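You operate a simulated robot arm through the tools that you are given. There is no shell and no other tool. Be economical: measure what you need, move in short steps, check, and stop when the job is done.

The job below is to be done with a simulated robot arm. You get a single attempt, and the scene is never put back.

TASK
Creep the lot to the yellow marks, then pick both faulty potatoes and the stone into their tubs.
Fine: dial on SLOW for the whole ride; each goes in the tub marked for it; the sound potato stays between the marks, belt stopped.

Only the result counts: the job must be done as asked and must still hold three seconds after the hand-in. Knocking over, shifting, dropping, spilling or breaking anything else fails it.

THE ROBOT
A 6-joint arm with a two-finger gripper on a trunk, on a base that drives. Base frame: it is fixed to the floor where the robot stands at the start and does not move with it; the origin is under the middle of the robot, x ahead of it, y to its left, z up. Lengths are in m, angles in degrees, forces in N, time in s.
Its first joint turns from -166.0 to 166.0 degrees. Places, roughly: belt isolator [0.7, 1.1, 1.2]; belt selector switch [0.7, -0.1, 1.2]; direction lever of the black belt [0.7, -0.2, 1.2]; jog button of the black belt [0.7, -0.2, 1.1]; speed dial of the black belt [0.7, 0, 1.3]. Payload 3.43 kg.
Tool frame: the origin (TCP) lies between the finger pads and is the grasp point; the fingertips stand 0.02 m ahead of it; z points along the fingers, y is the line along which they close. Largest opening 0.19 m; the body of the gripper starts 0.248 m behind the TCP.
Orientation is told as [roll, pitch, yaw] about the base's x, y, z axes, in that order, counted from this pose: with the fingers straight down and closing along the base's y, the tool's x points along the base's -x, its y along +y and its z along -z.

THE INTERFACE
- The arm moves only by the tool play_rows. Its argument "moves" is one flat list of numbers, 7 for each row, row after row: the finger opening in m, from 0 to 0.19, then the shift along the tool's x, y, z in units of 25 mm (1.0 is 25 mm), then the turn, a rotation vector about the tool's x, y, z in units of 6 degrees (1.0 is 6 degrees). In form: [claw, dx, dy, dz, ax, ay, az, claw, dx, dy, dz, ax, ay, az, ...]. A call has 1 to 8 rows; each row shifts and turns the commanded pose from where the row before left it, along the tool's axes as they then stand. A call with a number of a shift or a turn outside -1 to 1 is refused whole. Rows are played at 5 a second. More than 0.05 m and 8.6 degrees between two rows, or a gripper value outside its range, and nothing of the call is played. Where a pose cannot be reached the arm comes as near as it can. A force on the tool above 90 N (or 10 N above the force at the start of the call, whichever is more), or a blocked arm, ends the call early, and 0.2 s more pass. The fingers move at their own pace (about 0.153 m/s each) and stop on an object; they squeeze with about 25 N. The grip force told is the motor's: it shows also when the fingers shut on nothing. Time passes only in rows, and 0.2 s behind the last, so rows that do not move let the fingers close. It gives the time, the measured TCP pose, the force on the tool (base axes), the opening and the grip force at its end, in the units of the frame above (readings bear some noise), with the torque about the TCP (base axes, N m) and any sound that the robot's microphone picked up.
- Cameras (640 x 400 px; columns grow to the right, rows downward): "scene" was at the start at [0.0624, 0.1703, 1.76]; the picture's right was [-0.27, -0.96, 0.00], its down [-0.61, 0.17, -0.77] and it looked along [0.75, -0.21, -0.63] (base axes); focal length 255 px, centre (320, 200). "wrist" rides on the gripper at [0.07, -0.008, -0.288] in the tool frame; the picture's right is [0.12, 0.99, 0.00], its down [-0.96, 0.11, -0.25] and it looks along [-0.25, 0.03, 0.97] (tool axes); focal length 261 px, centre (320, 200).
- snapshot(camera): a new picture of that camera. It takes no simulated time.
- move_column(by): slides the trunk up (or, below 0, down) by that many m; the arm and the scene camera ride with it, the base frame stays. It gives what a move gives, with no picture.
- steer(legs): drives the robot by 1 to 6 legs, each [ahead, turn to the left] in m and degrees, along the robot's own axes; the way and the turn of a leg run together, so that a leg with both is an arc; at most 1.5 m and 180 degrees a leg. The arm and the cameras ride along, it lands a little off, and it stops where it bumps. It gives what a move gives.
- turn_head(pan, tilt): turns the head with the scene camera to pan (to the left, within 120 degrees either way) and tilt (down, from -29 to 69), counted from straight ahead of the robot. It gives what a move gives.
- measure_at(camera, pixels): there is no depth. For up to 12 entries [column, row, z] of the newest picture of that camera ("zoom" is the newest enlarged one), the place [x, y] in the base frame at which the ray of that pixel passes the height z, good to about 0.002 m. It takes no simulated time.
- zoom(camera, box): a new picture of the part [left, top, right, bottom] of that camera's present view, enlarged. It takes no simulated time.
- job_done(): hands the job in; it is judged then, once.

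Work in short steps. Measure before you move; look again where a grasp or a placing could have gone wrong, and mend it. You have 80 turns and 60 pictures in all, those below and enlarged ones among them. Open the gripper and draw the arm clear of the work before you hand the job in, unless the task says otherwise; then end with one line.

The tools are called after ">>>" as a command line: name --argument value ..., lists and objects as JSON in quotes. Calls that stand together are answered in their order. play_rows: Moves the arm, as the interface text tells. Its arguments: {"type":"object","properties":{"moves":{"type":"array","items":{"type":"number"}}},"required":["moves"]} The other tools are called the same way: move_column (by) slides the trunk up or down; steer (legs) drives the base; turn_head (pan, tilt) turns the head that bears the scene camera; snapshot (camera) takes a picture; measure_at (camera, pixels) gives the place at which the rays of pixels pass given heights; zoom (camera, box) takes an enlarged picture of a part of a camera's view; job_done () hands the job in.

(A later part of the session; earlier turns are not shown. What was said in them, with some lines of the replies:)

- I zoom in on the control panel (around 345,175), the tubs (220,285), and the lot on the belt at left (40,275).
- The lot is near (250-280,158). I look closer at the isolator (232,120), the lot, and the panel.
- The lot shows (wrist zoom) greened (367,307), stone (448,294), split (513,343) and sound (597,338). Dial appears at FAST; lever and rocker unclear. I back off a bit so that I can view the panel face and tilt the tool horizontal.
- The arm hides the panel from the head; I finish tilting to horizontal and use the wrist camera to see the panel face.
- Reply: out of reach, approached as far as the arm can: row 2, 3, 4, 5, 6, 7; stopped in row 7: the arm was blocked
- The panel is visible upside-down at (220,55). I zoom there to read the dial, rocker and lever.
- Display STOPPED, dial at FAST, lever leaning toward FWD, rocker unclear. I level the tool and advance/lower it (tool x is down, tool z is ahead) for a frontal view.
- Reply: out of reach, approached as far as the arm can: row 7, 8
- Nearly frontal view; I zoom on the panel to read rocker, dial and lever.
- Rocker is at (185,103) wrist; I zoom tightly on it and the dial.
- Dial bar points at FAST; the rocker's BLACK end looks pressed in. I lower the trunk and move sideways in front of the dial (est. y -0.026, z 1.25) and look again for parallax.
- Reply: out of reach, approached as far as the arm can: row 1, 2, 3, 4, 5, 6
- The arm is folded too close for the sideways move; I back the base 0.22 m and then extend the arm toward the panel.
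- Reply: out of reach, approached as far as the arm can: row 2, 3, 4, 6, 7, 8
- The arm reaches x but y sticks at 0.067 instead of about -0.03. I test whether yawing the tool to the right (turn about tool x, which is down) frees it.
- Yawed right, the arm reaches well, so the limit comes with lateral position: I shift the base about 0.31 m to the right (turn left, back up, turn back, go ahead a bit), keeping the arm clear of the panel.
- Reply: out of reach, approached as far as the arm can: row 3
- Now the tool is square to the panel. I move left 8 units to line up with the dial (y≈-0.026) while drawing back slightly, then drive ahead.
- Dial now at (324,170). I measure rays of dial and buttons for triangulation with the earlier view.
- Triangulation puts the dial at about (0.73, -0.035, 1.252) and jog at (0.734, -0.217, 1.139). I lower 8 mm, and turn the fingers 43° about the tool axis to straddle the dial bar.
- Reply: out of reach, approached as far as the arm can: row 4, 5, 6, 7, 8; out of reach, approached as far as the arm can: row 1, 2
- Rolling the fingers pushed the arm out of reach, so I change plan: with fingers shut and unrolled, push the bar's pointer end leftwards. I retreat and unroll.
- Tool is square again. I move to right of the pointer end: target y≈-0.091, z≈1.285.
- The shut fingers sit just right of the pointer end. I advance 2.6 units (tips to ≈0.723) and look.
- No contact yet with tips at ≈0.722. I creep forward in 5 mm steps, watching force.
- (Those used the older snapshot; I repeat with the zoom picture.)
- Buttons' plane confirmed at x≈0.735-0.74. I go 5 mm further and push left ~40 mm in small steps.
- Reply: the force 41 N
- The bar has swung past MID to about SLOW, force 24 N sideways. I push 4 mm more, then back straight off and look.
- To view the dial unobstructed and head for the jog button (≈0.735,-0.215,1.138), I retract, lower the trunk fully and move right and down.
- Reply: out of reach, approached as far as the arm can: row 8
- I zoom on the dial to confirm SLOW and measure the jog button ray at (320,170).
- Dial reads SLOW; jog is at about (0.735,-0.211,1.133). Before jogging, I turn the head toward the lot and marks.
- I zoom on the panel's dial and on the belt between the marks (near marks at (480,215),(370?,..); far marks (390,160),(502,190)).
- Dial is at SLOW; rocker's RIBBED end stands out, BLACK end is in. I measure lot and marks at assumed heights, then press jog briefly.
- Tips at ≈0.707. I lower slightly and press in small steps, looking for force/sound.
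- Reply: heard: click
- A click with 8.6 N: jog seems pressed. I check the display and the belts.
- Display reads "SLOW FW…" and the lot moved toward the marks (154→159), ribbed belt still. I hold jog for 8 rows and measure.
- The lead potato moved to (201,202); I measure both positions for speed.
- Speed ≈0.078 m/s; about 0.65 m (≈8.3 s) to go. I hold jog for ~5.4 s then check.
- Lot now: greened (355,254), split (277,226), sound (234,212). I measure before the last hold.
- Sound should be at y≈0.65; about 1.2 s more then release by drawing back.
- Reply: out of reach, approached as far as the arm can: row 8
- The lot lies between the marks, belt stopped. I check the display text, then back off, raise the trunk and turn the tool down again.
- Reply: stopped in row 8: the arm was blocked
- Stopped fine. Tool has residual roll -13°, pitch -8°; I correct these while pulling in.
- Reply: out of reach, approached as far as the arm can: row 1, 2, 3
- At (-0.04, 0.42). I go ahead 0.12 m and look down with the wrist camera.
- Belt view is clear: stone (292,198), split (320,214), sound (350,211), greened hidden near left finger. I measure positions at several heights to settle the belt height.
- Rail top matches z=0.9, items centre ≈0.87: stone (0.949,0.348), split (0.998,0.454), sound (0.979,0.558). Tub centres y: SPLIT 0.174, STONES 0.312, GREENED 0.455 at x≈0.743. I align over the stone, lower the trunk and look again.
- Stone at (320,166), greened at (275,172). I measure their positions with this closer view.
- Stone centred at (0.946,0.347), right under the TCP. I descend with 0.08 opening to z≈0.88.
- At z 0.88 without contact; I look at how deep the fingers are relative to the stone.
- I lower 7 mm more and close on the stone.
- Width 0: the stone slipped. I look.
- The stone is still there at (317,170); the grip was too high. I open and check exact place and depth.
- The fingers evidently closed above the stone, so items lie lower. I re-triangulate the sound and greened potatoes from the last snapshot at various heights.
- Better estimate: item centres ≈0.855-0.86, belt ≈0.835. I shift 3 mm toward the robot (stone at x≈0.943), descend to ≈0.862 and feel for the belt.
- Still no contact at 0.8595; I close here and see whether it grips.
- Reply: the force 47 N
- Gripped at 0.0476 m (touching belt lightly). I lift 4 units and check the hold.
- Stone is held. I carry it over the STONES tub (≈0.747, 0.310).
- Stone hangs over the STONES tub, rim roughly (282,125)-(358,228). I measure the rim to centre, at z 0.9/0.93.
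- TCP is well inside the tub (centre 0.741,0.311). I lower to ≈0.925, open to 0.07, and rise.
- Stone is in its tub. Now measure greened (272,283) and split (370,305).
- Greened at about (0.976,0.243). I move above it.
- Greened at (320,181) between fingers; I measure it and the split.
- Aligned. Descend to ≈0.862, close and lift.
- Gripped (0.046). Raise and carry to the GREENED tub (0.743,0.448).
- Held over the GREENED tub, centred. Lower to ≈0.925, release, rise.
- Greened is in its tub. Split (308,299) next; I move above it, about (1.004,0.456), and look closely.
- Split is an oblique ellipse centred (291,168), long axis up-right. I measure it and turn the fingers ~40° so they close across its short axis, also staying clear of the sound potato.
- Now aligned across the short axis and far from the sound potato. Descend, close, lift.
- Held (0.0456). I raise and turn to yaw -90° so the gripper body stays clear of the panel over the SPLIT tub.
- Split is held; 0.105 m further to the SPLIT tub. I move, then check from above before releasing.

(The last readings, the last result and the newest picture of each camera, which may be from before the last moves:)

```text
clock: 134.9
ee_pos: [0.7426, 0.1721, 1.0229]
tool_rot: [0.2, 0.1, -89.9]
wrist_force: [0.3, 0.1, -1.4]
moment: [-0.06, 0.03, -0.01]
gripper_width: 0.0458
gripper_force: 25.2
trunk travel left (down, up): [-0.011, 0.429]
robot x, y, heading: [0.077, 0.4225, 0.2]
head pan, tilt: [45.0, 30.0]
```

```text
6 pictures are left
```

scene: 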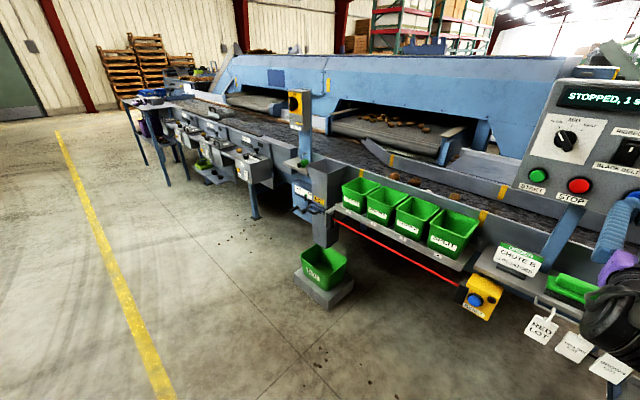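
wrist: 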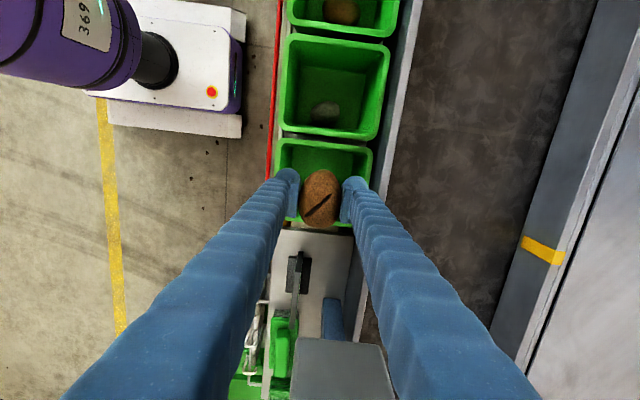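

Centred over the SPLIT tub. Lower to ≈0.923, release, rise.

>>> play_rows --moves '[0, 0, 0, 1, 0, 0, 0, 0, 0, 0, 1, 0, 0, 0, 0, 0, 0, 1, 0, 0, 0, 0, 0, 0, 1, 0, 0, 0, 0.075, 0, 0, 0, 0, 0, 0, 0.075, 0, 0, 0, 0, 0, 0, 0.075, 0, 0, -1, 0, 0, 0, 0.075, 0, 0, -1, 0, 0, 0]'

>>> play_rows --moves '[0.075, 0, 0, -1, 0, 0, 0, 0.075, 0, 0, -1, 0, 0, 0, 0.075, 0, 0, -1, 0, 0, 0, 0.075, 1, 0, -1, 0, 0, 0, 0.075, 1, 0, -1, 0, 0, 0, 0.075, 1, 0, -1, 0, 0, 0, 0.075, 1, 0, -1, 0, 0, 0, 0.075, 1, 0, 0, 0, 0, 0]'

>>> snapshot --camera "wrist"

```text
clock: 136.7
ee_pos: [0.7416, 0.1707, 0.9734]
tool_rot: [0.1, 0.0, -89.9]
wrist_force: [0.2, 0.2, -0.4]
moment: [0.01, 0.04, 0.02]
gripper_width: 0.075
gripper_force: 0.1
trunk travel left (down, up): [-0.011, 0.429]
robot x, y, heading: [0.0788, 0.4224, 0.3]
head pan, tilt: [45.0, 30.0]
```

```text
clock: 138.5
ee_pos: [0.7407, 0.2952, 1.1479]
tool_rot: [0.1, 0.2, -89.9]
wrist_force: [0.7, 0.0, 0.0]
moment: [0.08, -0.01, -0.01]
gripper_width: 0.0752
gripper_force: 0.1
trunk travel left (down, up): [-0.011, 0.429]
robot x, y, heading: [0.0808, 0.4255, 0.4]
head pan, tilt: [45.0, 30.0]
```

```text
5 pictures are left
```

wrist: 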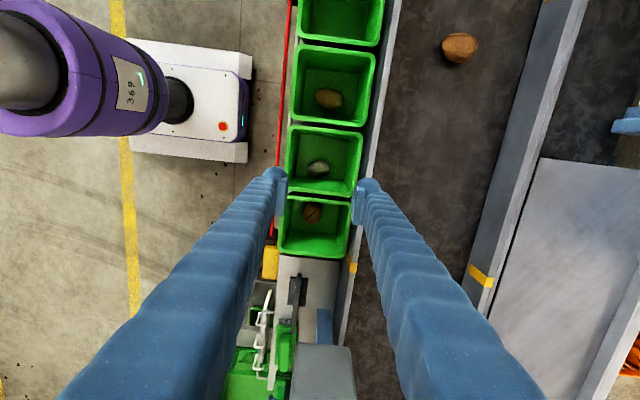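

All three are in their tubs and the sound potato (460,47) remains on the belt. I raise the arm clear, back away, and check panel and belt a last time.

>>> move_column --by 0.25

>>> steer --legs '[[-0.3, 0]]'

>>> turn_head --pan -8 --tilt 35

>>> snapshot --camera "scene"

```text
clock: 141.1
ee_pos: [0.7417, 0.2952, 1.3974]
tool_rot: [0.1, 0.1, -89.8]
wrist_force: [-0.1, -0.1, 0.0]
moment: [-0.03, 0.0, -0.03]
gripper_width: 0.0747
gripper_force: 0.0
trunk travel left (down, up): [-0.261, 0.179]
robot x, y, heading: [0.0828, 0.4243, -0.1]
head pan, tilt: [45.0, 30.0]
```

```text
clock: 143.7
ee_pos: [0.4407, 0.294, 1.3991]
tool_rot: [0.1, 0.0, -90.0]
wrist_force: [-0.1, 0.0, 0.6]
moment: [-0.01, -0.1, -0.02]
gripper_width: 0.0751
gripper_force: 0.1
trunk travel left (down, up): [-0.261, 0.179]
robot x, y, heading: [-0.2194, 0.421, 0.4]
head pan, tilt: [45.0, 30.0]
```

```text
clock: 144.9
ee_pos: [0.4417, 0.2933, 1.3986]
tool_rot: [0.1, 0.2, -89.9]
wrist_force: [-0.2, -0.2, -0.5]
moment: [0.02, -0.01, 0.0]
gripper_width: 0.0749
gripper_force: 0.0
trunk travel left (down, up): [-0.261, 0.179]
robot x, y, heading: [-0.2177, 0.42, 0.3]
head pan, tilt: [-8.0, 35.0]
```

```text
4 pictures are left
```

scene: 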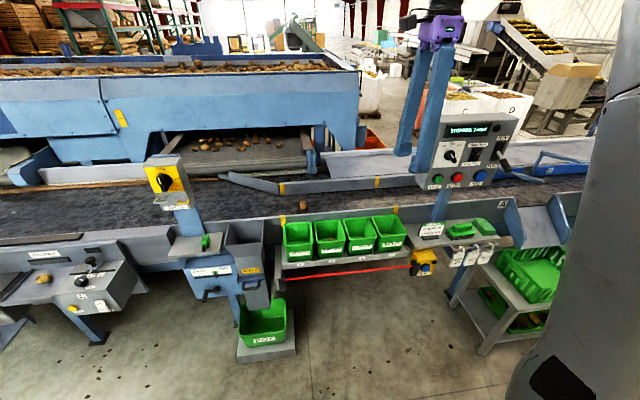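

>>> zoom --camera "scene" --box '[270, 110, 530, 270]'

```text
2.46 times, centred on (400, 190) of scene
```

zoom: 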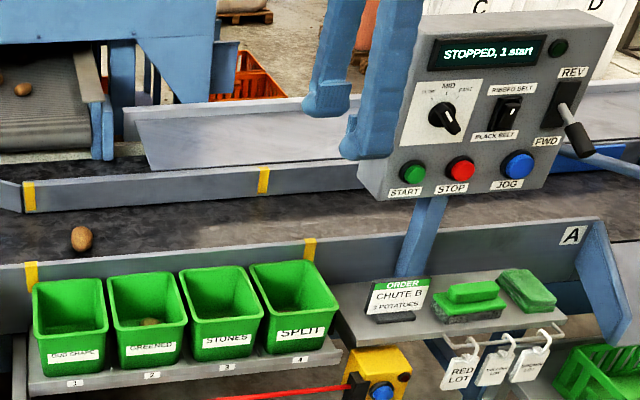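

The display reads "STOPPED, 1 start", and the sound potato lies between the marks (80,238). All picks are in their tubs and the arm is clear, so I hand in.

>>> job_done

```text
The job is handed in.
```

The lot was jogged to the yellow marks with the dial on SLOW. The greened potato, split potato and stone are each in their marked tubs, and the sound potato is still between the marks with the belt stopped.
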